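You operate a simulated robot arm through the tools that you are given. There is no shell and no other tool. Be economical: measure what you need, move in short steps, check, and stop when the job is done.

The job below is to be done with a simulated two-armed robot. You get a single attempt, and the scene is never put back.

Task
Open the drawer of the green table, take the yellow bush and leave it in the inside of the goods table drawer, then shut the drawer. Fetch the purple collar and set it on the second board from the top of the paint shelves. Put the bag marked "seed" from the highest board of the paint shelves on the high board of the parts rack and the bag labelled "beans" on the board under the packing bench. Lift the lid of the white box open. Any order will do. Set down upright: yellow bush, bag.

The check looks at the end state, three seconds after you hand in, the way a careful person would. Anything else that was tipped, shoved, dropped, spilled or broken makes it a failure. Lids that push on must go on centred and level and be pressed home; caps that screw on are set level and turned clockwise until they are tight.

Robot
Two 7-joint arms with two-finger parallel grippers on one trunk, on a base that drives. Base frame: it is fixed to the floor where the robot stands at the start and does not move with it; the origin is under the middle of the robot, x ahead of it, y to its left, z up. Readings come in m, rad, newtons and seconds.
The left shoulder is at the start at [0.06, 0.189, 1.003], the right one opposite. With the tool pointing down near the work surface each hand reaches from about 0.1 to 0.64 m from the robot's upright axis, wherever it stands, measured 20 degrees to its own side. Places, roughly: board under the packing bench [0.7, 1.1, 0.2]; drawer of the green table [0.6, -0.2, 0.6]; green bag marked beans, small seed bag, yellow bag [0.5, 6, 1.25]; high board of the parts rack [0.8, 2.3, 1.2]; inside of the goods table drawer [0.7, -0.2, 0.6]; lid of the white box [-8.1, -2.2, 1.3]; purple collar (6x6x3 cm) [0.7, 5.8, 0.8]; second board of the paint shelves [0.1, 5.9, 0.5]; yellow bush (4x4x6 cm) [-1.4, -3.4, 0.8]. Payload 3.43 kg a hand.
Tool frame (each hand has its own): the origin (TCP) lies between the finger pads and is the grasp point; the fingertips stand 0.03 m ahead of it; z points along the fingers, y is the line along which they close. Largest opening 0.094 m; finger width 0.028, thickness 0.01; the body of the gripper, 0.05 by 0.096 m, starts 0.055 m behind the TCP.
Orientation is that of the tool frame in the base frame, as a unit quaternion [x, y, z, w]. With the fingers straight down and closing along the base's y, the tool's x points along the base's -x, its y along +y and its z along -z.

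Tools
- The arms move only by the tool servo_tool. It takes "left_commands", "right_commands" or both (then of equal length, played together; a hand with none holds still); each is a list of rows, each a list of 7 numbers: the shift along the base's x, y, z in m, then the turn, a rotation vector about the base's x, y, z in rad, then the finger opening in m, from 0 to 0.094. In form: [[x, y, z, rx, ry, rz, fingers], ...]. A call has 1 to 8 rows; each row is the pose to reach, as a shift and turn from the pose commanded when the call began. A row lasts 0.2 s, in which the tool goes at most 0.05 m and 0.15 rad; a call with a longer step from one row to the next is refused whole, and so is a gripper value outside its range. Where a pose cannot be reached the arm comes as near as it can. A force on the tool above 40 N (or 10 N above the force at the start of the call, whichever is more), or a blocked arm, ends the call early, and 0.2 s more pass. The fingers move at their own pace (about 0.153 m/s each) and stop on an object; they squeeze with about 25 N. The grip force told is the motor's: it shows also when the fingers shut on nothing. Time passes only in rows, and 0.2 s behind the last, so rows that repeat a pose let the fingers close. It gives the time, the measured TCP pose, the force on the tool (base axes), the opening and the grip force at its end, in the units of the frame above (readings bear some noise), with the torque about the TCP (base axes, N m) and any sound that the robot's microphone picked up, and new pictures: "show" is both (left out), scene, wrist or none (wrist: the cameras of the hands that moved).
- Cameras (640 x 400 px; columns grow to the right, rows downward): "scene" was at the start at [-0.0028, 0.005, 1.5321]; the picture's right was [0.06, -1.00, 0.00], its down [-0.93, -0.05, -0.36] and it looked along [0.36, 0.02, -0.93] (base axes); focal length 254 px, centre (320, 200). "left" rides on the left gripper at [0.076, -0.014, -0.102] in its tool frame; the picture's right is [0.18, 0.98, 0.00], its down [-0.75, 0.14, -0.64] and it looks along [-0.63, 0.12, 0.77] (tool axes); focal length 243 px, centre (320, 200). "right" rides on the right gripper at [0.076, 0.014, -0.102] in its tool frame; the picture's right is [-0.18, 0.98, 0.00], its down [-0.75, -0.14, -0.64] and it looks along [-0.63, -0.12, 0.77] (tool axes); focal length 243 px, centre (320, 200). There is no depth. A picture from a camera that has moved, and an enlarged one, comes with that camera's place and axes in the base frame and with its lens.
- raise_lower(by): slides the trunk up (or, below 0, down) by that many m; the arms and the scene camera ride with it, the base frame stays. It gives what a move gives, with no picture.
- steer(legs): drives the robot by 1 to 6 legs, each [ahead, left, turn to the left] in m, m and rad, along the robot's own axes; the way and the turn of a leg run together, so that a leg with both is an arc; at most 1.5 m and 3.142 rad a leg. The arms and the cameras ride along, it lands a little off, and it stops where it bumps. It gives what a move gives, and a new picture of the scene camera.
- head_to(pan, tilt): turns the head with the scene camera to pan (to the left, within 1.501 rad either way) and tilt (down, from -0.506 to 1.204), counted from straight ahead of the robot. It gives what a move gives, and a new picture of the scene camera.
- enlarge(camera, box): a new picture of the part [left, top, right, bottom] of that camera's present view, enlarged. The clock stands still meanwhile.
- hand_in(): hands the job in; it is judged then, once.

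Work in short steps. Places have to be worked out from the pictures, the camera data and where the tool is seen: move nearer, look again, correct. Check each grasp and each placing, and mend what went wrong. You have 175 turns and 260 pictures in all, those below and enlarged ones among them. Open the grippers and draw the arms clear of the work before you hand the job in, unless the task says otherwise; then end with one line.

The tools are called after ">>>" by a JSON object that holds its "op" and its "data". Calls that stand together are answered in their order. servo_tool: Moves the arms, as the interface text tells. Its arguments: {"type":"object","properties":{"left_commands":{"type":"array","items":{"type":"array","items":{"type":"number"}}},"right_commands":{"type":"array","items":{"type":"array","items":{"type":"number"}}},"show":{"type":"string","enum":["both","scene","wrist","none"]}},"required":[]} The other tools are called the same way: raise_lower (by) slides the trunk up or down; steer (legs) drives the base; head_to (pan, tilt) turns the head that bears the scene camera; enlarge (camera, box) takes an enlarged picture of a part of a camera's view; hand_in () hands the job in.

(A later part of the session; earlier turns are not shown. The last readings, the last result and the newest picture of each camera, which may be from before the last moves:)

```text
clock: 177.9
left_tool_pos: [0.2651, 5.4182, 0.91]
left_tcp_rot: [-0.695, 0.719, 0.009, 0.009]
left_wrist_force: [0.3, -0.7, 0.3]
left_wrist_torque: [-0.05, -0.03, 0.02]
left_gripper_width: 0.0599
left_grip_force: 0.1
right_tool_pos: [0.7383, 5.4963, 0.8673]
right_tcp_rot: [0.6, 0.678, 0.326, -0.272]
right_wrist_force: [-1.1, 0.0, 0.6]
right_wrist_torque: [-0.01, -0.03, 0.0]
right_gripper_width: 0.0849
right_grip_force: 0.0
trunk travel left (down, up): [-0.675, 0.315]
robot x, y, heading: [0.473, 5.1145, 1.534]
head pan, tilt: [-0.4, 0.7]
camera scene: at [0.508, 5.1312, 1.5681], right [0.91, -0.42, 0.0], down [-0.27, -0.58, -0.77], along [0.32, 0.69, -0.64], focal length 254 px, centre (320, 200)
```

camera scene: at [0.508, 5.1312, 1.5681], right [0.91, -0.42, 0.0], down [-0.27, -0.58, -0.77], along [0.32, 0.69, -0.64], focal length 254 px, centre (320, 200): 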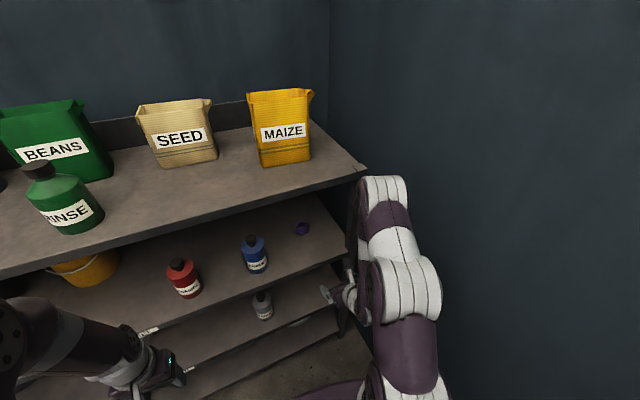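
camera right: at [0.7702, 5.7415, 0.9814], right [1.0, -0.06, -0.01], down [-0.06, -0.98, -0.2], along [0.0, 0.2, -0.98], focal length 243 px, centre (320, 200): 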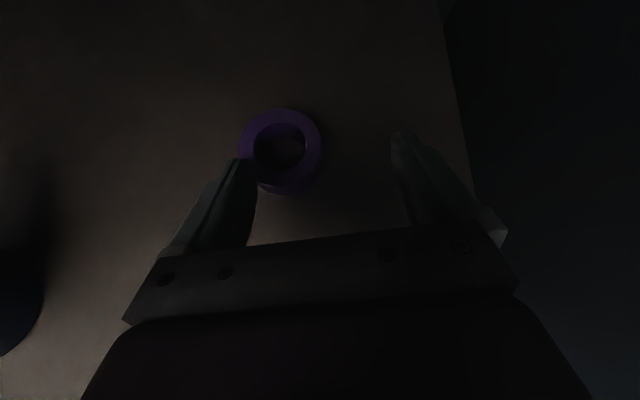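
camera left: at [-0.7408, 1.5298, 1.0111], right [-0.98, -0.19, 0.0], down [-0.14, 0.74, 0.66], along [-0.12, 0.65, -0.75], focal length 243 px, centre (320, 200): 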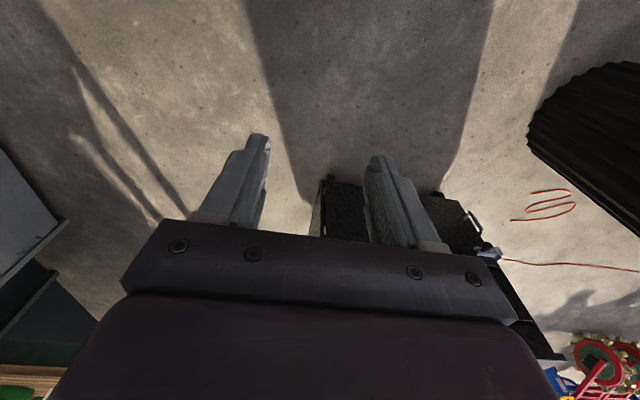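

Free, nothing disturbed. I'll bring the hand nearer the robot's midline with a milder pitch and lower the trunk a bit, so the elbow stays outside, then shift the base right.

>>> {"op": "servo_tool", "data": {"right_commands": [[-0.04, 0, 0, 0.05, 0, 0, 0.085], [-0.08, 0.0, 0, 0.1, 0, 0.01, 0.085], [-0.12, 0, 0.0, 0.15, 0, 0.02, 0.085], [-0.16, 0, 0.0, 0.2, 0, 0.03, 0.085], [-0.195, 0, 0.0, 0.2, 0, 0.037, 0.085]], "show": "none"}}

>>> {"op": "raise_lower", "data": {"by": -0.1}}

>>> {"op": "steer", "data": {"legs": [[0, 0, 0.037], [0, -0.2, 0]]}}

>>> {"op": "enlarge", "data": {"camera": "right", "box": [0, 0, 640, 400]}}

```text
clock: 179.1
left_tool_pos: [0.2634, 5.4195, 0.9117]
left_tcp_rot: [-0.695, 0.719, 0.009, 0.009]
left_wrist_force: [-0.4, -1.0, 0.2]
left_wrist_torque: [0.01, 0.01, 0.0]
left_gripper_width: 0.0596
left_grip_force: 0.0
right_tool_pos: [0.5398, 5.4969, 0.8676]
right_tcp_rot: [0.557, 0.654, 0.387, -0.336]
right_wrist_force: [0.3, -0.3, 0.6]
right_wrist_torque: [0.01, -0.03, 0.0]
right_gripper_width: 0.0849
right_grip_force: 0.1
right hand out of reach, approached as far as the arm can: row 2
trunk travel left (down, up): [-0.675, 0.315]
robot x, y, heading: [0.4712, 5.1117, 1.535]
head pan, tilt: [-0.4, 0.7]
```

```text
clock: 180.4
left_tool_pos: [0.2637, 5.4196, 0.8121]
left_tcp_rot: [-0.695, 0.719, 0.009, 0.009]
left_wrist_force: [-0.7, 1.5, 0.5]
left_wrist_torque: [0.01, -0.03, -0.06]
left_gripper_width: 0.0599
left_grip_force: 0.1
right_tool_pos: [0.5415, 5.4978, 0.7671]
right_tcp_rot: [0.558, 0.653, 0.387, -0.336]
right_wrist_force: [0.2, -0.2, -0.8]
right_wrist_torque: [-0.01, 0.01, -0.02]
right_gripper_width: 0.0851
right_grip_force: 0.1
trunk travel left (down, up): [-0.575, 0.415]
robot x, y, heading: [0.4731, 5.1111, 1.537]
head pan, tilt: [-0.4, 0.7]
```

```text
clock: 182.4
left_tool_pos: [0.4568, 5.4123, 0.8112]
left_tcp_rot: [0.707, -0.707, -0.01, -0.008]
left_wrist_force: [1.1, 1.0, 0.2]
left_wrist_torque: [0.01, 0.02, -0.01]
left_gripper_width: 0.0599
left_grip_force: 0.0
right_tool_pos: [0.7319, 5.4999, 0.7677]
right_tcp_rot: [0.546, 0.663, 0.381, -0.343]
right_wrist_force: [-0.6, -0.3, 0.7]
right_wrist_torque: [-0.01, 0.02, 0.0]
right_gripper_width: 0.0851
right_grip_force: 0.0
trunk travel left (down, up): [-0.575, 0.415]
robot x, y, heading: [0.6727, 5.1162, 1.571]
head pan, tilt: [-0.4, 0.7]
camera scene: at [0.7108, 5.1339, 1.468], right [0.92, -0.39, 0.0], down [-0.25, -0.59, -0.76], along [0.3, 0.71, -0.64], focal length 254 px, centre (320, 200)
```

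scene: 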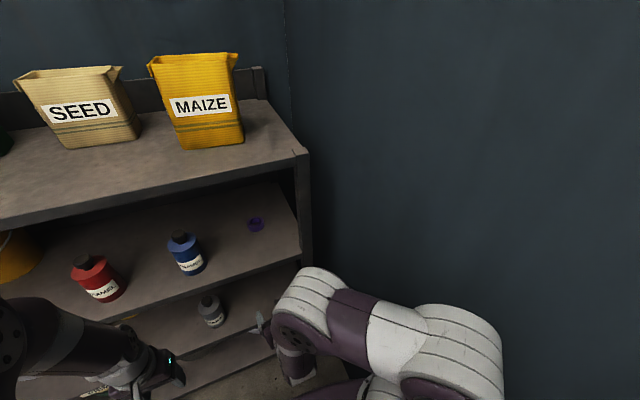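

```text
1.00 times, centred on (320, 200) of right (not enlarged: the box is as wide or as high as the picture)
camera zoom: at [0.7362, 5.4466, 0.8842], right [1.0, 0.03, -0.03], down [0.01, -0.93, -0.37], along [-0.04, 0.37, -0.93], focal length 243 px, centre (320, 200)
```

zoom: 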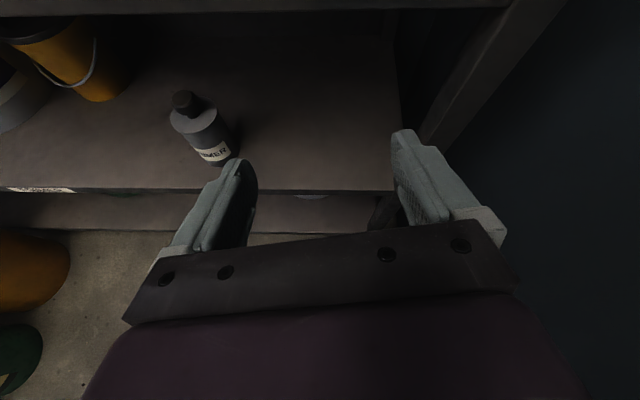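

The elbow now stays low and outside. I raise the hand to 0.875 and extend forward with the arm.

>>> {"op": "servo_tool", "data": {"right_commands": [[0, 0, 0.04, 0, 0, 0, 0.085], [0, 0, 0.08, 0, 0, 0, 0.085], [0.005, 0.02, 0.11, 0, 0, 0, 0.085], [0.01, 0.06, 0.11, 0, 0, 0, 0.085], [0.01, 0.1, 0.11, 0, 0, 0, 0.085], [0.01, 0.14, 0.11, 0, 0, 0, 0.085], [0.01, 0.18, 0.11, 0, 0, 0, 0.085]], "show": "both"}}

```text
clock: 184.0
left_tool_pos: [0.4549, 5.4135, 0.8104]
left_tcp_rot: [0.708, -0.707, -0.008, -0.009]
left_wrist_force: [-0.4, -0.1, 0.0]
left_wrist_torque: [0.0, 0.02, 0.01]
left_gripper_width: 0.0599
left_grip_force: 0.0
right_tool_pos: [0.7408, 5.6835, 0.8771]
right_tcp_rot: [0.545, 0.664, 0.38, -0.343]
right_wrist_force: [0.4, 0.1, 0.2]
right_wrist_torque: [-0.02, 0.0, 0.03]
right_gripper_width: 0.0848
right_grip_force: 0.0
trunk travel left (down, up): [-0.575, 0.415]
robot x, y, heading: [0.6732, 5.1161, 1.572]
head pan, tilt: [-0.4, 0.7]
camera scene: at [0.7094, 5.1352, 1.468], right [0.92, -0.39, 0.0], down [-0.25, -0.59, -0.76], along [0.3, 0.7, -0.64], focal length 254 px, centre (320, 200)
camera right: at [0.7453, 5.629, 0.9937], right [1.0, 0.03, -0.03], down [0.01, -0.93, -0.37], along [-0.04, 0.37, -0.93], focal length 243 px, centre (320, 200)
```

scene: 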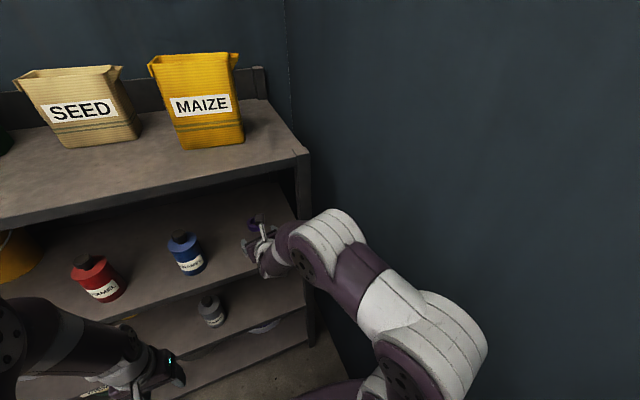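
right: 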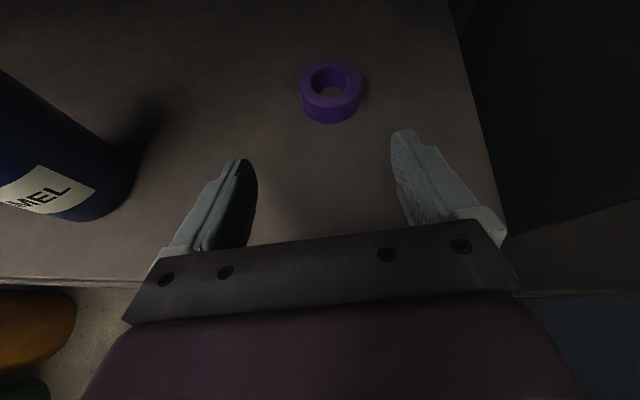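

Collar at (0.744, 5.815). I drive 6 cm in, then extend the arm and lower over it.

>>> {"op": "steer", "data": {"legs": [[0.07, 0, 0]]}}

>>> {"op": "servo_tool", "data": {"right_commands": [[0, 0.03, 0, 0, 0, 0, 0.085], [0.002, 0.055, -0.01, 0, 0, 0, 0.085], [0.002, 0.06, -0.03, 0, 0, 0, 0.085], [0.002, 0.06, -0.045, 0, 0, 0, 0.085]], "show": "both"}}

```text
clock: 185.0
left_tool_pos: [0.4564, 5.4827, 0.811]
left_tcp_rot: [0.708, -0.706, -0.009, -0.009]
left_wrist_force: [0.2, 0.5, -0.1]
left_wrist_torque: [-0.03, -0.04, -0.02]
left_gripper_width: 0.0602
left_grip_force: 0.1
right_tool_pos: [0.7397, 5.7514, 0.8771]
right_tcp_rot: [0.545, 0.664, 0.38, -0.343]
right_wrist_force: [-0.1, -0.6, -0.5]
right_wrist_torque: [0.0, 0.01, 0.02]
right_gripper_width: 0.085
right_grip_force: 0.1
trunk travel left (down, up): [-0.575, 0.415]
robot x, y, heading: [0.6761, 5.1838, 1.572]
head pan, tilt: [-0.4, 0.7]
camera scene: at [0.7093, 5.2057, 1.468], right [0.92, -0.39, 0.0], down [-0.25, -0.6, -0.76], along [0.3, 0.7, -0.65], focal length 254 px, centre (320, 200)
```

scene: 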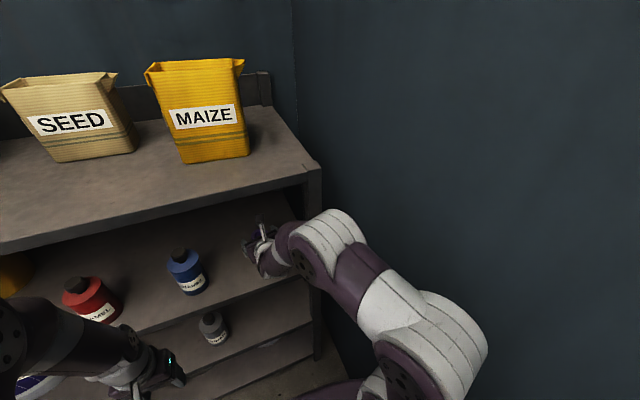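

```text
clock: 186.0
left_tool_pos: [0.4566, 5.4822, 0.8117]
left_tcp_rot: [0.708, -0.706, -0.009, -0.009]
left_wrist_force: [0.1, -1.0, 0.4]
left_wrist_torque: [-0.02, -0.01, 0.0]
left_gripper_width: 0.0599
left_grip_force: 0.2
right_tool_pos: [0.7409, 5.8107, 0.8328]
right_tcp_rot: [0.546, 0.663, 0.381, -0.344]
right_wrist_force: [0.4, -1.9, 3.3]
right_wrist_torque: [0.01, 0.11, -0.03]
right_gripper_width: 0.0847
right_grip_force: 0.2
trunk travel left (down, up): [-0.575, 0.415]
robot x, y, heading: [0.6764, 5.1804, 1.575]
head pan, tilt: [-0.4, 0.7]
camera scene: at [0.7093, 5.203, 1.4681], right [0.92, -0.39, 0.0], down [-0.25, -0.59, -0.77], along [0.3, 0.71, -0.64], focal length 254 px, centre (320, 200)
camera right: at [0.7469, 5.7566, 0.9492], right [1.0, 0.03, -0.03], down [0.01, -0.93, -0.37], along [-0.04, 0.37, -0.93], focal length 243 px, centre (320, 200)
```

scene: 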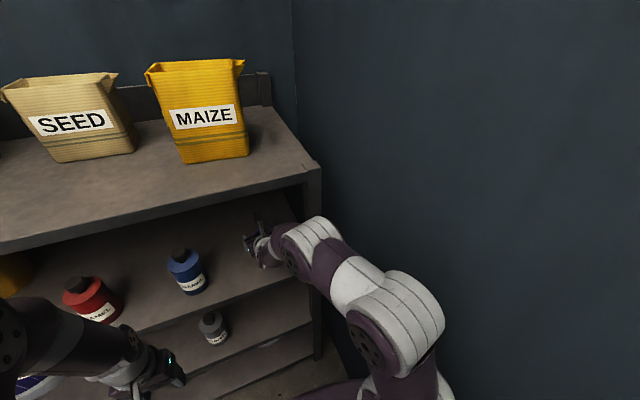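
right: 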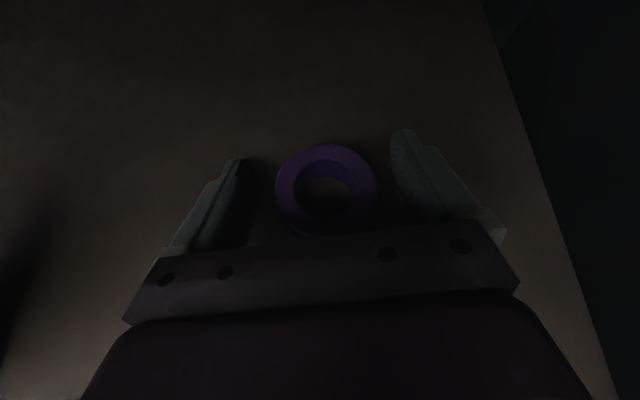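

Fingers straddle the collar with a light touch on the board. Closing.

>>> {"op": "servo_tool", "data": {"right_commands": [[0, 0, 0.001, 0, 0, 0, 0.065], [0, 0, 0.001, 0, 0, 0, 0.045], [0, 0, 0.001, 0, 0, 0, 0.04], [0, 0, 0.02, 0, 0, 0, 0.04], [0, 0, 0.045, 0, 0, 0, 0.04]], "show": "wrist"}}

```text
clock: 187.2
left_tool_pos: [0.4564, 5.482, 0.8112]
left_tcp_rot: [0.708, -0.706, -0.01, -0.009]
left_wrist_force: [-0.4, 0.6, 0.1]
left_wrist_torque: [-0.02, 0.03, 0.01]
left_gripper_width: 0.0602
left_grip_force: 0.0
right_tool_pos: [0.7414, 5.8108, 0.8772]
right_tcp_rot: [0.546, 0.664, 0.38, -0.342]
right_wrist_force: [-0.1, -0.4, -3.7]
right_wrist_torque: [-0.03, 0.0, -0.03]
right_gripper_width: 0.0606
right_grip_force: 24.9
trunk travel left (down, up): [-0.575, 0.415]
robot x, y, heading: [0.6729, 5.185, 1.573]
head pan, tilt: [-0.4, 0.7]
camera right: at [0.7466, 5.7571, 0.9942], right [1.0, 0.03, -0.03], down [0.01, -0.93, -0.37], along [-0.04, 0.37, -0.93], focal length 243 px, centre (320, 200)
```

right: 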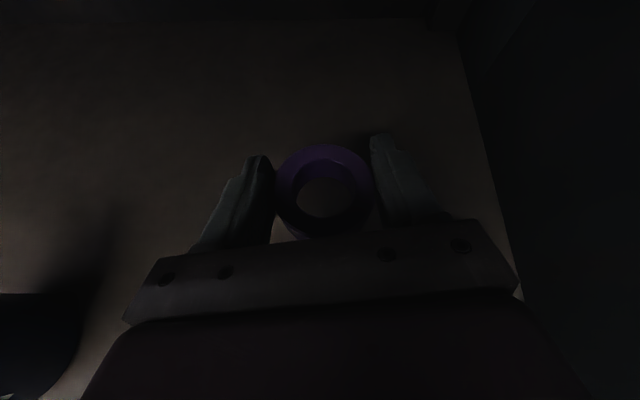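

Collar held. I back out, lower the trunk to the PRIMER board level, and look.

>>> {"op": "steer", "data": {"legs": [[-0.26, 0, 0]]}}

>>> {"op": "raise_lower", "data": {"by": -0.33}}

>>> {"op": "enlarge", "data": {"camera": "right", "box": [0, 0, 640, 400]}}

>>> {"op": "head_to", "data": {"pan": -0.2, "tilt": 0.8}}

```text
clock: 189.1
left_tool_pos: [0.4561, 5.22, 0.8116]
left_tcp_rot: [0.707, -0.707, -0.009, -0.01]
left_wrist_force: [-0.1, -0.3, 0.4]
left_wrist_torque: [-0.01, -0.01, 0.02]
left_gripper_width: 0.0599
left_grip_force: 0.1
right_tool_pos: [0.7428, 5.5487, 0.8772]
right_tcp_rot: [0.546, 0.663, 0.381, -0.343]
right_wrist_force: [0.3, 0.3, -3.2]
right_wrist_torque: [0.0, 0.02, -0.01]
right_gripper_width: 0.0607
right_grip_force: 24.9
trunk travel left (down, up): [-0.575, 0.415]
robot x, y, heading: [0.6757, 4.9248, 1.572]
head pan, tilt: [-0.4, 0.7]
camera scene: at [0.7102, 4.9415, 1.4681], right [0.92, -0.39, 0.0], down [-0.25, -0.59, -0.77], along [0.3, 0.71, -0.64], focal length 254 px, centre (320, 200)
```

scene: 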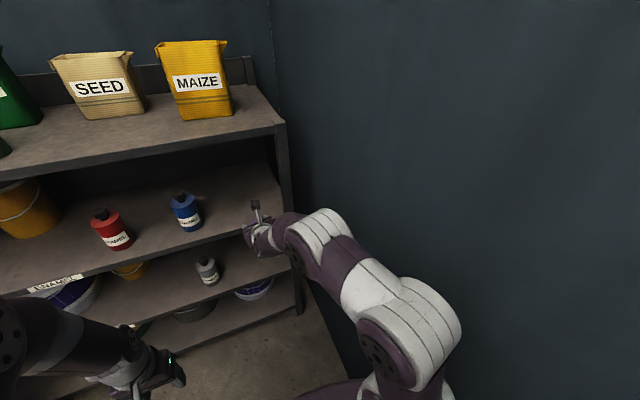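

```text
clock: 192.3
left_tool_pos: [0.4566, 5.2201, 0.4809]
left_tcp_rot: [0.708, -0.706, -0.008, -0.008]
left_wrist_force: [0.0, -0.3, -0.5]
left_wrist_torque: [0.03, 0.0, 0.03]
left_gripper_width: 0.0598
left_grip_force: 0.1
right_tool_pos: [0.7434, 5.5499, 0.547]
right_tcp_rot: [0.546, 0.663, 0.381, -0.342]
right_wrist_force: [0.8, 0.5, -2.5]
right_wrist_torque: [-0.02, 0.0, 0.05]
right_gripper_width: 0.0605
right_grip_force: 24.7
trunk travel left (down, up): [-0.245, 0.745]
robot x, y, heading: [0.6775, 4.924, 1.573]
head pan, tilt: [-0.4, 0.7]
```

```text
1.00 times, centred on (320, 200) of right (not enlarged: the box is as wide or as high as the picture)
camera zoom: at [0.7478, 5.4959, 0.6642], right [1.0, 0.03, -0.03], down [0.01, -0.93, -0.37], along [-0.04, 0.37, -0.93], focal length 243 px, centre (320, 200)
```

zoom: 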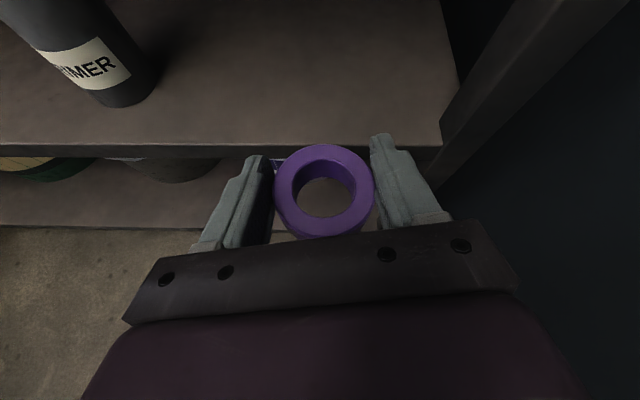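

```text
clock: 193.0
left_tool_pos: [0.4575, 5.2191, 0.4818]
left_tcp_rot: [0.707, -0.707, -0.01, -0.009]
left_wrist_force: [0.4, -0.2, -0.5]
left_wrist_torque: [-0.02, 0.04, -0.02]
left_gripper_width: 0.0599
left_grip_force: 0.1
right_tool_pos: [0.7428, 5.5495, 0.5477]
right_tcp_rot: [0.546, 0.663, 0.38, -0.342]
right_wrist_force: [0.1, 0.0, -3.6]
right_wrist_torque: [0.01, 0.02, 0.01]
right_gripper_width: 0.0604
right_grip_force: 24.8
trunk travel left (down, up): [-0.245, 0.745]
robot x, y, heading: [0.6719, 4.9167, 1.575]
head pan, tilt: [-0.201, 0.799]
camera scene: at [0.6932, 4.9432, 1.1298], right [0.98, -0.2, 0.0], down [-0.14, -0.7, -0.7], along [0.14, 0.68, -0.72], focal length 254 px, centre (320, 200)
```

scene: 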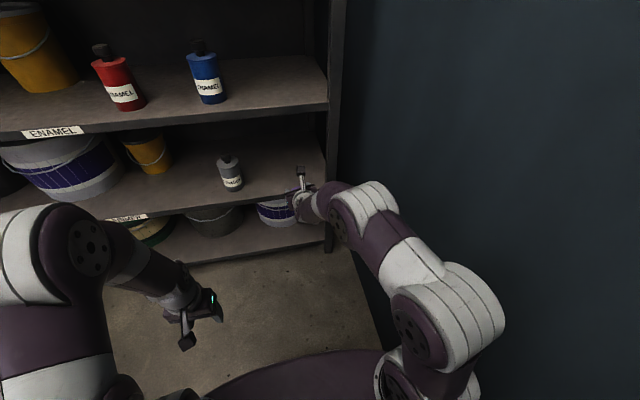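

PRIMER board is at z≈0.46, edge y≈5.63. I drive 0.21 m in and lower until contact.

>>> {"op": "steer", "data": {"legs": [[0.21, 0, 0]]}}

>>> {"op": "servo_tool", "data": {"right_commands": [[0, 0, -0.02, 0, 0, 0, 0.04], [0, 0, -0.035, 0, 0, 0, 0.04], [0, 0, -0.043, 0, 0, 0, 0.04], [0, 0, -0.05, 0, 0, 0, 0.04], [0, 0, -0.057, 0, 0, 0, 0.04], [0, 0, -0.064, 0, 0, 0, 0.04], [0, 0, -0.071, 0, 0, 0, 0.04], [0, 0, -0.078, 0, 0, 0, 0.04]], "show": "both"}}

```text
clock: 194.7
left_tool_pos: [0.4566, 5.426, 0.4811]
left_tcp_rot: [0.707, -0.707, -0.008, -0.009]
left_wrist_force: [-0.5, 0.8, 0.6]
left_wrist_torque: [-0.01, 0.01, 0.0]
left_gripper_width: 0.06
left_grip_force: 0.1
right_tool_pos: [0.7459, 5.7559, 0.5481]
right_tcp_rot: [0.547, 0.663, 0.381, -0.341]
right_wrist_force: [-0.3, -0.2, -3.4]
right_wrist_torque: [-0.05, 0.04, -0.01]
right_gripper_width: 0.0604
right_grip_force: 24.6
trunk travel left (down, up): [-0.245, 0.745]
robot x, y, heading: [0.6702, 5.1307, 1.57]
head pan, tilt: [-0.201, 0.799]
camera scene: at [0.6929, 5.1486, 1.1298], right [0.98, -0.2, 0.0], down [-0.14, -0.7, -0.7], along [0.14, 0.68, -0.72], focal length 254 px, centre (320, 200)
```

scene: 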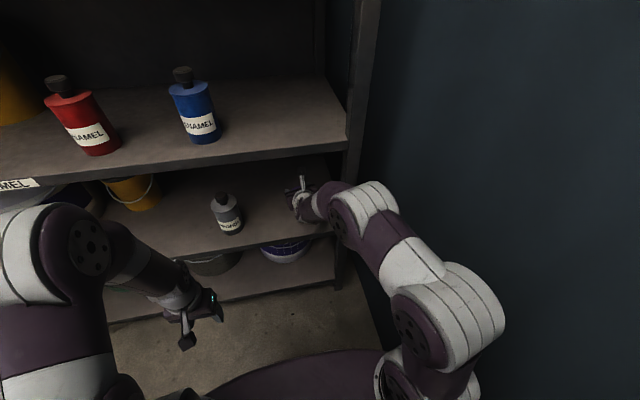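

```text
clock: 196.2
left_tool_pos: [0.4575, 5.4258, 0.4823]
left_tcp_rot: [0.708, -0.706, -0.009, -0.01]
left_wrist_force: [0.3, 0.8, 0.0]
left_wrist_torque: [0.02, -0.02, -0.02]
left_gripper_width: 0.0599
left_grip_force: 0.1
right_tool_pos: [0.7437, 5.7612, 0.4918]
right_tcp_rot: [0.542, 0.656, 0.39, -0.351]
right_wrist_force: [-0.9, 6.5, 13.1]
right_wrist_torque: [-0.17, -0.26, 0.1]
right_gripper_width: 0.0606
right_grip_force: 25.0
trunk travel left (down, up): [-0.245, 0.745]
robot x, y, heading: [0.6773, 5.127, 1.576]
head pan, tilt: [-0.201, 0.799]
stopped in row 7 (right hand): the force on the tool passed its limit at 46 N (the readings are from after the stop); the commanded pose is now the measured one
camera scene: at [0.6927, 5.1469, 1.1298], right [0.98, -0.2, 0.0], down [-0.14, -0.7, -0.7], along [0.14, 0.68, -0.72], focal length 254 px, centre (320, 200)
camera right: at [0.7482, 5.7039, 0.6081], right [1.0, 0.03, -0.03], down [0.01, -0.92, -0.4], along [-0.04, 0.4, -0.92], focal length 243 px, centre (320, 200)
```

scene: 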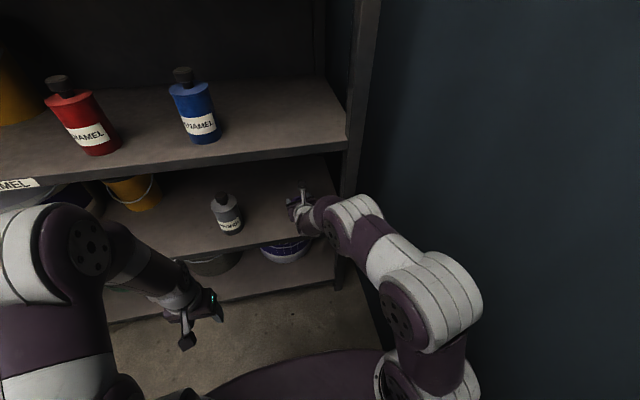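
right: 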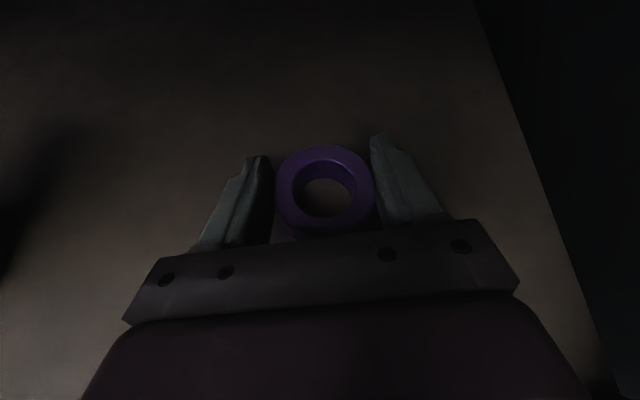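

Contact. I restore pitch, open, lift clear and back the hand out.

>>> {"op": "servo_tool", "data": {"right_commands": [[0, 0, 0.001, -0.03, 0, 0, 0.05], [0, 0, 0.001, -0.03, 0, 0, 0.075], [0, 0, 0.001, -0.03, 0, 0, 0.085], [0, -0.0, 0.03, -0.03, 0, 0, 0.085], [0, -0.02, 0.06, -0.03, 0, 0, 0.085], [0, -0.05, 0.08, -0.03, 0, 0, 0.085]], "show": "wrist"}}

>>> {"op": "steer", "data": {"legs": [[-0.25, 0, 0]]}}

>>> {"op": "enlarge", "data": {"camera": "scene", "box": [160, 100, 400, 280]}}

```text
clock: 197.6
left_tool_pos: [0.4569, 5.4253, 0.4804]
left_tcp_rot: [0.707, -0.707, -0.009, -0.009]
left_wrist_force: [-0.5, -0.6, 0.1]
left_wrist_torque: [-0.03, 0.0, -0.01]
left_gripper_width: 0.06
left_grip_force: 0.1
right_tool_pos: [0.7452, 5.7083, 0.5676]
right_tcp_rot: [0.549, 0.664, 0.377, -0.339]
right_wrist_force: [-0.2, 0.6, 0.6]
right_wrist_torque: [0.04, 0.01, 0.03]
right_gripper_width: 0.085
right_grip_force: 0.1
trunk travel left (down, up): [-0.245, 0.745]
robot x, y, heading: [0.6785, 5.1276, 1.569]
head pan, tilt: [-0.201, 0.799]
camera right: at [0.7491, 5.6561, 0.6856], right [1.0, 0.03, -0.03], down [0.01, -0.93, -0.36], along [-0.04, 0.36, -0.93], focal length 243 px, centre (320, 200)
```

right: 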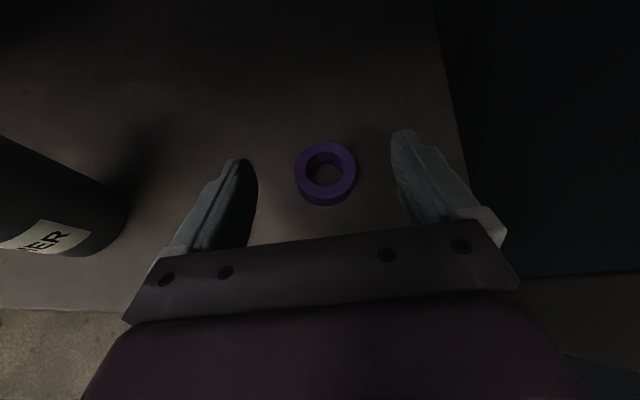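

```text
clock: 199.4
left_tool_pos: [0.4574, 5.1707, 0.4803]
left_tcp_rot: [-0.706, 0.709, 0.01, 0.009]
left_wrist_force: [-0.3, 0.3, -0.4]
left_wrist_torque: [0.02, -0.02, -0.01]
left_gripper_width: 0.0599
left_grip_force: 0.1
right_tool_pos: [0.7471, 5.4516, 0.5684]
right_tcp_rot: [0.551, 0.662, 0.378, -0.339]
right_wrist_force: [-0.4, 0.3, -0.4]
right_wrist_torque: [-0.02, 0.02, -0.02]
right_gripper_width: 0.085
right_grip_force: 0.1
trunk travel left (down, up): [-0.245, 0.745]
robot x, y, heading: [0.6748, 4.8716, 1.562]
head pan, tilt: [-0.201, 0.799]
camera scene: at [0.6924, 4.892, 1.1298], right [0.98, -0.2, 0.0], down [-0.15, -0.7, -0.7], along [0.14, 0.68, -0.72], focal length 254 px, centre (320, 200)
```

scene: 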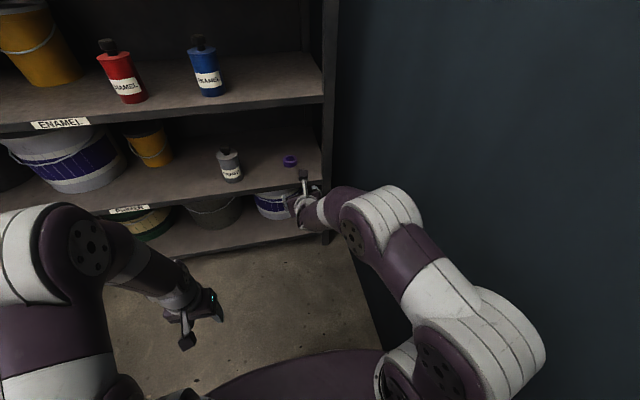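

```text
2.22 times, centred on (280, 190) of scene
camera zoom: at [0.6924, 4.892, 1.1298], right [0.98, -0.2, 0.0], down [-0.15, -0.7, -0.7], along [0.14, 0.68, -0.72], focal length 564 px, centre (409, 222)
```

zoom: 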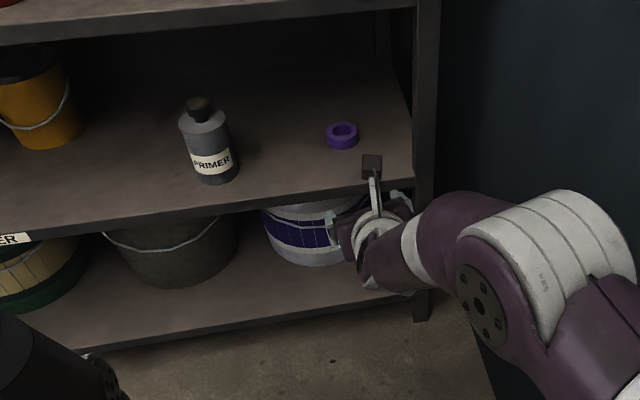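

The collar rests flat on the PRIMER board. Next the bags: I raise the trunk fully, retract the right hand, and lift the left hand to view the bags from above.

>>> {"op": "raise_lower", "data": {"by": 0.74}}

>>> {"op": "servo_tool", "data": {"left_commands": [[0, 0.03, 0.03, 0, 0, 0, 0.094], [0, 0.06, 0.06, 0, 0, 0, 0.094], [0, 0.09, 0.09, 0, 0, 0, 0.094], [0, 0.12, 0.12, 0, 0, 0, 0.094], [0, 0.12, 0.16, 0, 0, 0, 0.094], [0, 0.12, 0.2, 0, 0, 0, 0.094]], "right_commands": [[0, -0.04, 0, 0, 0, 0, 0.06], [0, -0.08, 0, 0, 0, 0, 0.06], [0, -0.12, 0, 0, 0, 0, 0.06], [0, -0.15, 0, 0, 0, 0, 0.06], [0, -0.17, 0, 0, 0, 0, 0.06], [0, -0.18, 0, 0, 0, 0, 0.06]], "show": "none"}}

>>> {"op": "steer", "data": {"legs": [[0.3, 0, 0]]}}

>>> {"op": "enlarge", "data": {"camera": "left", "box": [0, 0, 640, 400]}}

```text
refused: 0.74 is not a number from -0.4 to 0.4
```

```text
clock: 200.8
left_tool_pos: [0.4593, 5.2849, 0.6505]
left_tcp_rot: [-0.705, 0.709, 0.008, 0.008]
left_wrist_force: [-0.3, -0.5, 0.0]
left_wrist_torque: [-0.01, -0.03, 0.0]
left_gripper_width: 0.0937
left_grip_force: 0.1
left hand out of reach, approached as far as the arm can: row 6
right_tool_pos: [0.747, 5.2722, 0.5676]
right_tcp_rot: [0.55, 0.663, 0.377, -0.339]
right_wrist_force: [0.4, 1.2, -0.1]
right_wrist_torque: [0.02, 0.0, 0.02]
right_gripper_width: 0.06
right_grip_force: 0.0
trunk travel left (down, up): [-0.245, 0.745]
robot x, y, heading: [0.6747, 4.8751, 1.563]
head pan, tilt: [-0.201, 0.799]
```

```text
clock: 202.9
left_tool_pos: [0.4593, 5.5882, 0.6511]
left_tcp_rot: [-0.706, 0.708, 0.01, 0.01]
left_wrist_force: [-0.2, -0.1, 0.3]
left_wrist_torque: [0.01, -0.02, -0.01]
left_gripper_width: 0.0943
left_grip_force: 0.1
right_tool_pos: [0.7482, 5.5754, 0.5671]
right_tcp_rot: [0.549, 0.664, 0.377, -0.34]
right_wrist_force: [0.1, -0.4, 0.3]
right_wrist_torque: [-0.03, -0.01, 0.02]
right_gripper_width: 0.0599
right_grip_force: 0.1
trunk travel left (down, up): [-0.245, 0.745]
robot x, y, heading: [0.677, 5.1724, 1.571]
head pan, tilt: [-0.201, 0.799]
camera scene: at [0.6936, 5.1953, 1.1298], right [0.98, -0.2, 0.0], down [-0.14, -0.7, -0.7], along [0.14, 0.68, -0.72], focal length 254 px, centre (320, 200)
```

scene: 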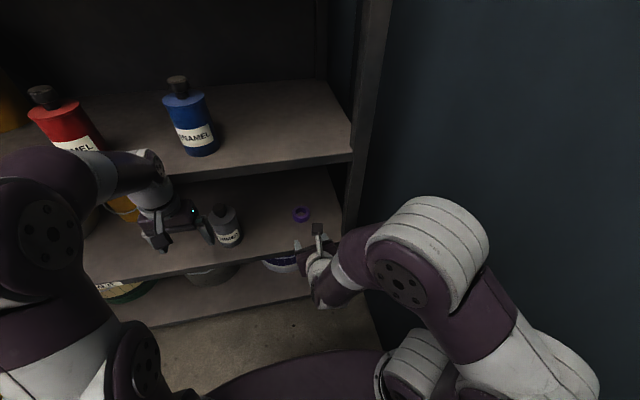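

```text
1.00 times, centred on (320, 200) of left (not enlarged: the box is as wide or as high as the picture)
camera zoom: at [0.4732, 5.5101, 0.7515], right [-0.98, -0.18, 0.0], down [-0.14, 0.74, 0.66], along [-0.12, 0.65, -0.75], focal length 243 px, centre (320, 200)
```

zoom: 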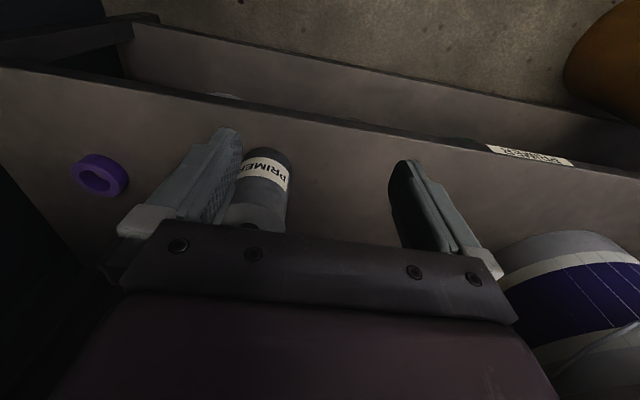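

The raise was refused but the rest ran; nothing was touched. I back out and raise the trunk in two allowed steps.

>>> {"op": "steer", "data": {"legs": [[-0.3, 0, 0]]}}

>>> {"op": "raise_lower", "data": {"by": 0.4}}

>>> {"op": "raise_lower", "data": {"by": 0.34}}

>>> {"op": "servo_tool", "data": {"left_commands": [[0, 0.0, 0.03, 0, 0, 0, 0.094], [0, 0.0, 0.06, 0, 0, 0, 0.094]], "show": "scene"}}

```text
clock: 204.9
left_tool_pos: [0.458, 5.2898, 0.6513]
left_tcp_rot: [-0.705, 0.709, 0.009, 0.009]
left_wrist_force: [-0.4, 0.4, 0.1]
left_wrist_torque: [0.0, -0.04, 0.01]
left_gripper_width: 0.0937
left_grip_force: 0.1
right_tool_pos: [0.7469, 5.2762, 0.5675]
right_tcp_rot: [0.55, 0.663, 0.378, -0.339]
right_wrist_force: [-0.4, 0.8, 0.7]
right_wrist_torque: [-0.02, -0.05, -0.03]
right_gripper_width: 0.06
right_grip_force: 0.1
trunk travel left (down, up): [-0.245, 0.745]
robot x, y, heading: [0.6758, 4.875, 1.562]
head pan, tilt: [-0.201, 0.799]
camera scene: at [0.6927, 4.8958, 1.1298], right [0.98, -0.2, 0.0], down [-0.15, -0.7, -0.7], along [0.14, 0.68, -0.72], focal length 254 px, centre (320, 200)
```

scene: 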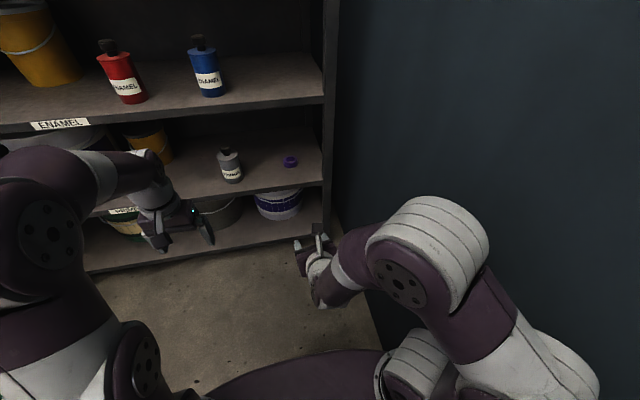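

```text
clock: 208.8
left_tool_pos: [0.4581, 5.2886, 1.0515]
left_tcp_rot: [-0.706, 0.708, 0.009, 0.009]
left_wrist_force: [1.4, 0.0, -0.2]
left_wrist_torque: [-0.04, -0.03, 0.01]
left_gripper_width: 0.0938
left_grip_force: 0.0
right_tool_pos: [0.7461, 5.2765, 0.9675]
right_tcp_rot: [0.55, 0.663, 0.377, -0.34]
right_wrist_force: [-0.3, -1.1, -0.2]
right_wrist_torque: [0.0, 0.01, 0.01]
right_gripper_width: 0.0601
right_grip_force: 0.2
trunk travel left (down, up): [-0.645, 0.345]
robot x, y, heading: [0.6765, 4.8735, 1.567]
head pan, tilt: [-0.201, 0.799]
```

```text
clock: 212.1
left_tool_pos: [0.4587, 5.2882, 1.3914]
left_tcp_rot: [-0.706, 0.708, 0.009, 0.009]
left_wrist_force: [0.2, 0.0, 0.1]
left_wrist_torque: [0.0, -0.05, 0.03]
left_gripper_width: 0.0941
left_grip_force: 0.0
right_tool_pos: [0.7477, 5.2773, 1.3078]
right_tcp_rot: [0.55, 0.663, 0.378, -0.339]
right_wrist_force: [-0.1, 0.6, -0.3]
right_wrist_torque: [0.02, -0.03, 0.02]
right_gripper_width: 0.0601
right_grip_force: 0.1
trunk travel left (down, up): [-0.985, 0.005]
robot x, y, heading: [0.674, 4.8735, 1.569]
head pan, tilt: [-0.201, 0.799]
```

```text
clock: 212.7
left_tool_pos: [0.4597, 5.2801, 1.3931]
left_tcp_rot: [-0.706, 0.708, 0.009, 0.009]
left_wrist_force: [-0.7, 1.2, -0.6]
left_wrist_torque: [0.0, 0.03, 0.01]
left_gripper_width: 0.0939
left_grip_force: 0.0
left hand out of reach, approached as far as the arm can: row 1, 2
right_tool_pos: [0.7478, 5.2772, 1.307]
right_tcp_rot: [0.55, 0.663, 0.378, -0.339]
right_wrist_force: [-0.1, 0.6, 0.0]
right_wrist_torque: [-0.02, -0.01, 0.01]
right_gripper_width: 0.0597
right_grip_force: 0.0
trunk travel left (down, up): [-0.985, 0.005]
robot x, y, heading: [0.676, 4.8752, 1.572]
head pan, tilt: [-0.201, 0.799]
camera scene: at [0.6927, 4.8957, 1.8698], right [0.98, -0.2, 0.0], down [-0.15, -0.7, -0.7], along [0.14, 0.68, -0.72], focal length 254 px, centre (320, 200)
```

scene: 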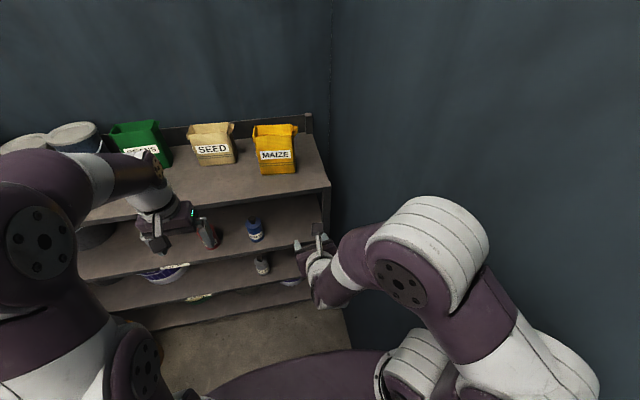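

Left hand at z≈1.39, above all bags. I drive in 0.3 m and look through the left wrist camera.

>>> {"op": "steer", "data": {"legs": [[0.32, 0, 0]]}}

>>> {"op": "enlarge", "data": {"camera": "left", "box": [0, 0, 640, 400]}}

>>> {"op": "enlarge", "data": {"camera": "scene", "box": [40, 80, 340, 268]}}

```text
clock: 214.8
left_tool_pos: [0.4627, 5.595, 1.3952]
left_tcp_rot: [-0.705, 0.709, 0.01, 0.01]
left_wrist_force: [-0.1, -0.2, -0.1]
left_wrist_torque: [0.04, -0.02, -0.01]
left_gripper_width: 0.0941
left_grip_force: 0.0
right_tool_pos: [0.7494, 5.592, 1.3081]
right_tcp_rot: [0.55, 0.663, 0.378, -0.339]
right_wrist_force: [-0.2, 0.1, 0.5]
right_wrist_torque: [0.02, 0.0, 0.01]
right_gripper_width: 0.0599
right_grip_force: 0.1
trunk travel left (down, up): [-0.985, 0.005]
robot x, y, heading: [0.6772, 5.1946, 1.569]
head pan, tilt: [-0.201, 0.799]
camera scene: at [0.6941, 5.2096, 1.8699], right [0.98, -0.2, 0.0], down [-0.15, -0.7, -0.7], along [0.14, 0.68, -0.72], focal length 254 px, centre (320, 200)
```

scene: 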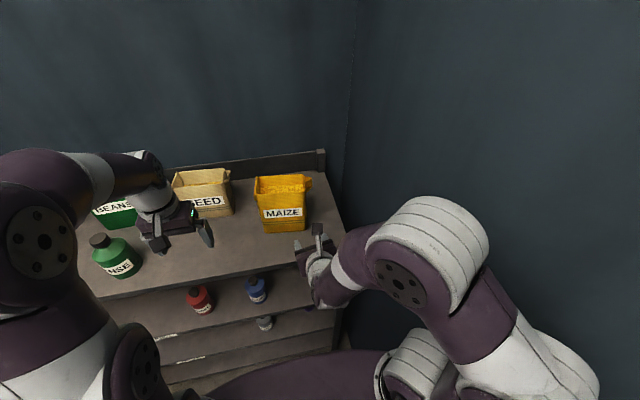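

```text
1.00 times, centred on (320, 200) of left (not enlarged: the box is as wide or as high as the picture)
camera zoom: at [0.4754, 5.5168, 1.4953], right [-0.98, -0.18, 0.0], down [-0.14, 0.74, 0.66], along [-0.11, 0.65, -0.75], focal length 243 px, centre (320, 200)
```

zoom: 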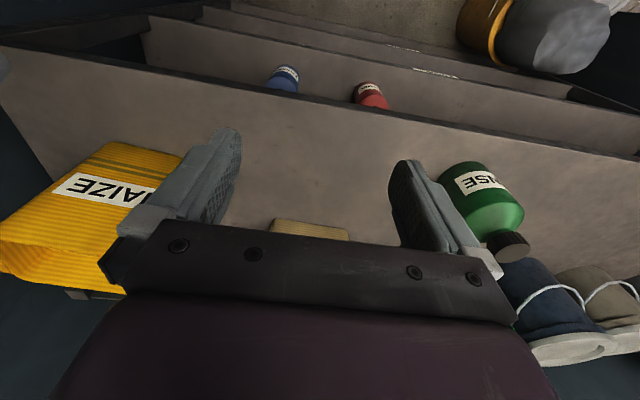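

```text
2.13 times, centred on (190, 174) of scene
camera zoom: at [0.6941, 5.2096, 1.8699], right [0.98, -0.2, 0.0], down [-0.15, -0.7, -0.7], along [0.14, 0.68, -0.72], focal length 540 px, centre (597, 255)
```

zoom: 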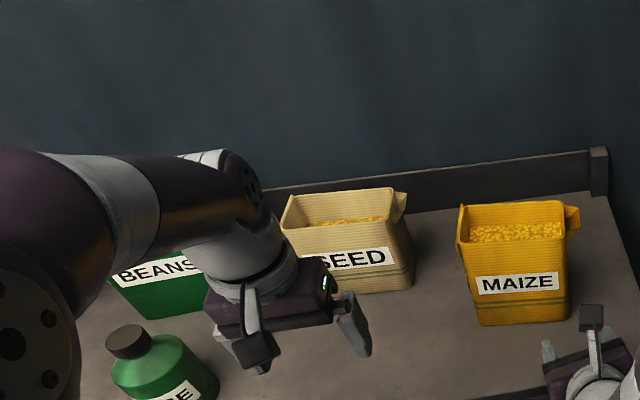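

Contents are loose, so bags must stay upright. I yaw the left hand 90° so its fingers close front-to-back across the bag's thin side.

>>> {"op": "servo_tool", "data": {"left_commands": [[0, 0, 0, 0, 0, -0.15, 0.094], [0, 0, 0, 0, 0, -0.3, 0.094], [0, 0, 0, 0, 0, -0.45, 0.094], [0, 0, 0, 0, 0, -0.6, 0.094], [0, 0, 0, 0, 0, -0.75, 0.094], [0, 0, 0, 0, 0, -0.9, 0.094], [0, 0, 0, 0, 0, -1.05, 0.094], [0, 0, 0, 0, 0, -1.2, 0.094]], "show": "none"}}

>>> {"op": "servo_tool", "data": {"left_commands": [[0, 0, 0, 0, 0, -0.12, 0.094], [0, 0, 0, 0, 0, -0.25, 0.094], [0, 0, 0, 0, 0, -0.37, 0.094]], "show": "both"}}

```text
clock: 216.6
left_tool_pos: [0.4613, 5.5954, 1.3878]
left_tcp_rot: [-0.18, 0.984, 0.001, 0.012]
left_wrist_force: [0.2, 0.4, 0.4]
left_wrist_torque: [0.0, 0.0, 0.01]
left_gripper_width: 0.0939
left_grip_force: 0.2
left hand out of reach, approached as far as the arm can: row 6, 7, 8
right_tool_pos: [0.7495, 5.593, 1.3063]
right_tcp_rot: [0.551, 0.663, 0.378, -0.339]
right_wrist_force: [-0.4, 0.1, -0.4]
right_wrist_torque: [0.01, -0.01, 0.0]
right_gripper_width: 0.06
right_grip_force: 0.0
trunk travel left (down, up): [-0.985, 0.005]
robot x, y, heading: [0.6778, 5.1917, 1.564]
head pan, tilt: [-0.201, 0.799]
```

```text
clock: 217.4
left_tool_pos: [0.4622, 5.5948, 1.3838]
left_tcp_rot: [0.004, 1.0, -0.001, 0.013]
left_wrist_force: [0.3, 0.8, -0.6]
left_wrist_torque: [0.01, 0.06, 0.0]
left_gripper_width: 0.0941
left_grip_force: 0.1
left hand out of reach, approached as far as the arm can: row 3
right_tool_pos: [0.7495, 5.5936, 1.307]
right_tcp_rot: [0.551, 0.662, 0.378, -0.339]
right_wrist_force: [0.1, -0.7, -0.1]
right_wrist_torque: [0.03, -0.01, 0.02]
right_gripper_width: 0.06
right_grip_force: 0.0
trunk travel left (down, up): [-0.985, 0.005]
robot x, y, heading: [0.6764, 5.192, 1.566]
head pan, tilt: [-0.201, 0.799]
camera scene: at [0.6941, 5.213, 1.8698], right [0.98, -0.2, 0.0], down [-0.15, -0.7, -0.7], along [0.14, 0.68, -0.72], focal length 254 px, centre (320, 200)
camera left: at [0.3829, 5.5812, 1.4846], right [-0.18, 0.98, 0.0], down [0.74, 0.14, 0.66], along [0.65, 0.11, -0.75], focal length 243 px, centre (320, 200)
```

scene: 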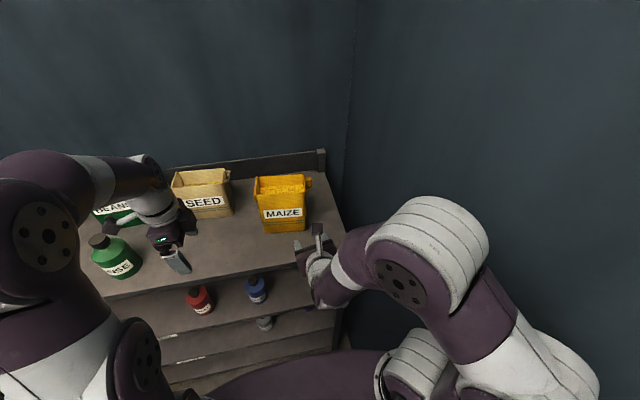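
left: 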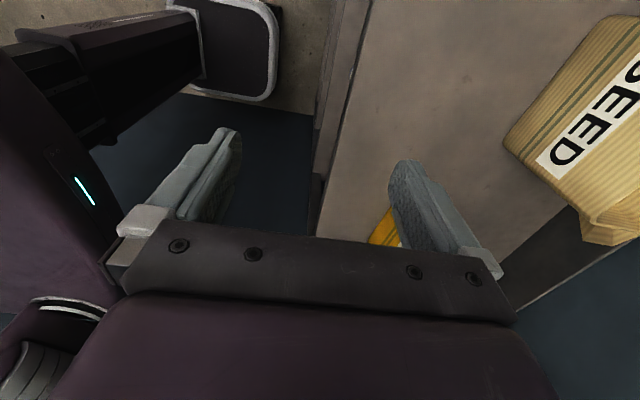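

I drive 6 cm closer, then extend the left hand over the SEED bag at height.

>>> {"op": "steer", "data": {"legs": [[0.06, 0, 0]]}}

>>> {"op": "servo_tool", "data": {"left_commands": [[-0.01, 0.04, 0, 0, 0, 0, 0.094], [-0.02, 0.08, 0, 0, 0, 0, 0.094], [-0.03, 0.12, 0, 0, 0, 0, 0.094], [-0.03, 0.16, 0, 0, 0, 0, 0.094], [-0.03, 0.2, 0, 0, 0, 0, 0.094]], "show": "both"}}

```text
clock: 218.4
left_tool_pos: [0.4616, 5.6424, 1.389]
left_tcp_rot: [0.002, 1.0, 0.004, 0.014]
left_wrist_force: [0.0, -0.8, 0.4]
left_wrist_torque: [0.08, 0.0, -0.01]
left_gripper_width: 0.0944
left_grip_force: 0.0
right_tool_pos: [0.7499, 5.64, 1.3107]
right_tcp_rot: [0.549, 0.662, 0.38, -0.341]
right_wrist_force: [0.3, -1.5, 0.5]
right_wrist_torque: [0.05, -0.03, -0.01]
right_gripper_width: 0.0599
right_grip_force: 0.1
trunk travel left (down, up): [-0.985, 0.005]
robot x, y, heading: [0.6779, 5.2502, 1.564]
head pan, tilt: [-0.201, 0.799]
camera scene: at [0.6945, 5.2562, 1.87], right [0.98, -0.21, 0.0], down [-0.15, -0.7, -0.7], along [0.14, 0.69, -0.71], focal length 254 px, centre (320, 200)
```

scene: 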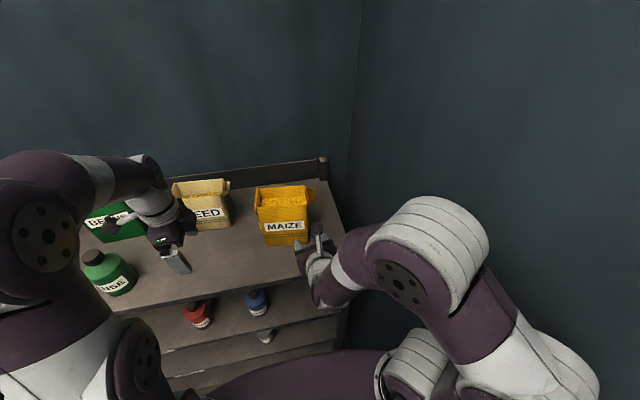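

```text
clock: 219.6
left_tool_pos: [0.44, 5.7735, 1.3196]
left_tcp_rot: [0.002, 1.0, 0.01, 0.011]
left_wrist_force: [-0.2, 0.0, -0.6]
left_wrist_torque: [-0.02, 0.03, 0.03]
left_gripper_width: 0.0942
left_grip_force: 0.0
left hand out of reach, approached as far as the arm can: row 1, 2, 3, 4, 5
right_tool_pos: [0.7497, 5.6517, 1.3073]
right_tcp_rot: [0.551, 0.663, 0.378, -0.338]
right_wrist_force: [0.4, 0.2, 0.1]
right_wrist_torque: [-0.03, -0.02, 0.01]
right_gripper_width: 0.0601
right_grip_force: 0.1
trunk travel left (down, up): [-0.985, 0.005]
robot x, y, heading: [0.6791, 5.2493, 1.564]
head pan, tilt: [-0.201, 0.799]
camera scene: at [0.6941, 5.2719, 1.8699], right [0.98, -0.21, 0.0], down [-0.15, -0.7, -0.7], along [0.14, 0.68, -0.72], focal length 254 px, centre (320, 200)
camera left: at [0.3622, 5.7589, 1.4197], right [-0.18, 0.98, 0.02], down [0.74, 0.12, 0.66], along [0.65, 0.13, -0.75], focal length 243 px, centre (320, 200)
```

scene: 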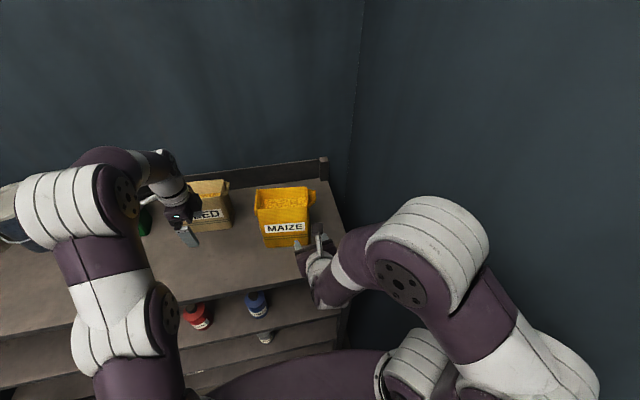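
left: 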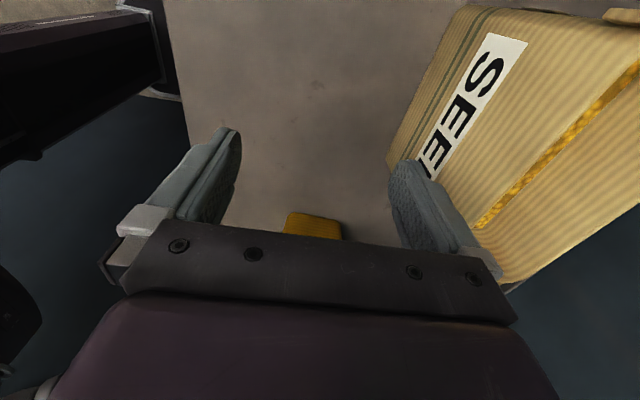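

Out of reach from here: the arm sags at that distance. I pull the left hand back up, then drive closer (base front is only ~0.25 m ahead, the shelf edge at y≈5.63).

>>> {"op": "servo_tool", "data": {"left_commands": [[0.0, -0.04, 0.02, 0, 0, 0, 0.094], [0.0, -0.08, 0.04, 0, 0, 0, 0.094], [0.0, -0.13, 0.065, 0, 0, 0, 0.094]], "right_commands": [[0.0, -0.03, 0.03, 0, 0, 0, 0.06], [0.0, -0.06, 0.06, 0, 0, 0, 0.06], [0.0, -0.08, 0.08, 0, 0, 0, 0.06]], "show": "none"}}

>>> {"op": "steer", "data": {"legs": [[0.09, 0, 0]]}}

```text
refused: row 3 steps farther than a row can; nothing moved
```

```text
clock: 220.7
left_tool_pos: [0.4404, 5.861, 1.3194]
left_tcp_rot: [0.001, 1.0, 0.01, 0.013]
left_wrist_force: [0.2, -0.7, 0.1]
left_wrist_torque: [0.04, -0.04, -0.01]
left_gripper_width: 0.094
left_grip_force: 0.2
right_tool_pos: [0.7487, 5.7421, 1.3083]
right_tcp_rot: [0.55, 0.663, 0.378, -0.339]
right_wrist_force: [-1.0, -0.2, -0.6]
right_wrist_torque: [0.03, -0.07, 0.0]
right_gripper_width: 0.0602
right_grip_force: 0.0
trunk travel left (down, up): [-0.985, 0.005]
robot x, y, heading: [0.6756, 5.34, 1.567]
head pan, tilt: [-0.201, 0.799]
camera scene: at [0.6936, 5.3592, 1.8696], right [0.98, -0.2, 0.0], down [-0.15, -0.7, -0.7], along [0.14, 0.68, -0.72], focal length 254 px, centre (320, 200)
```

scene: 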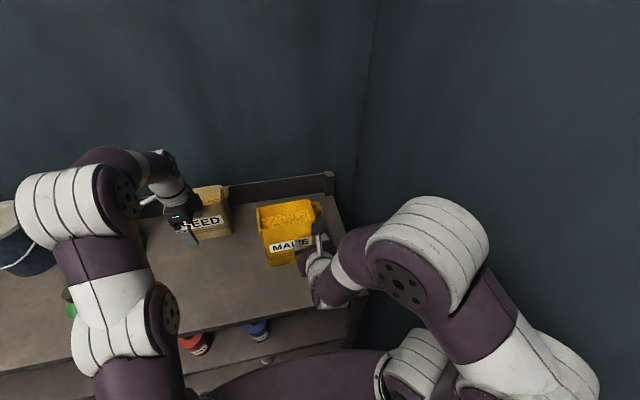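

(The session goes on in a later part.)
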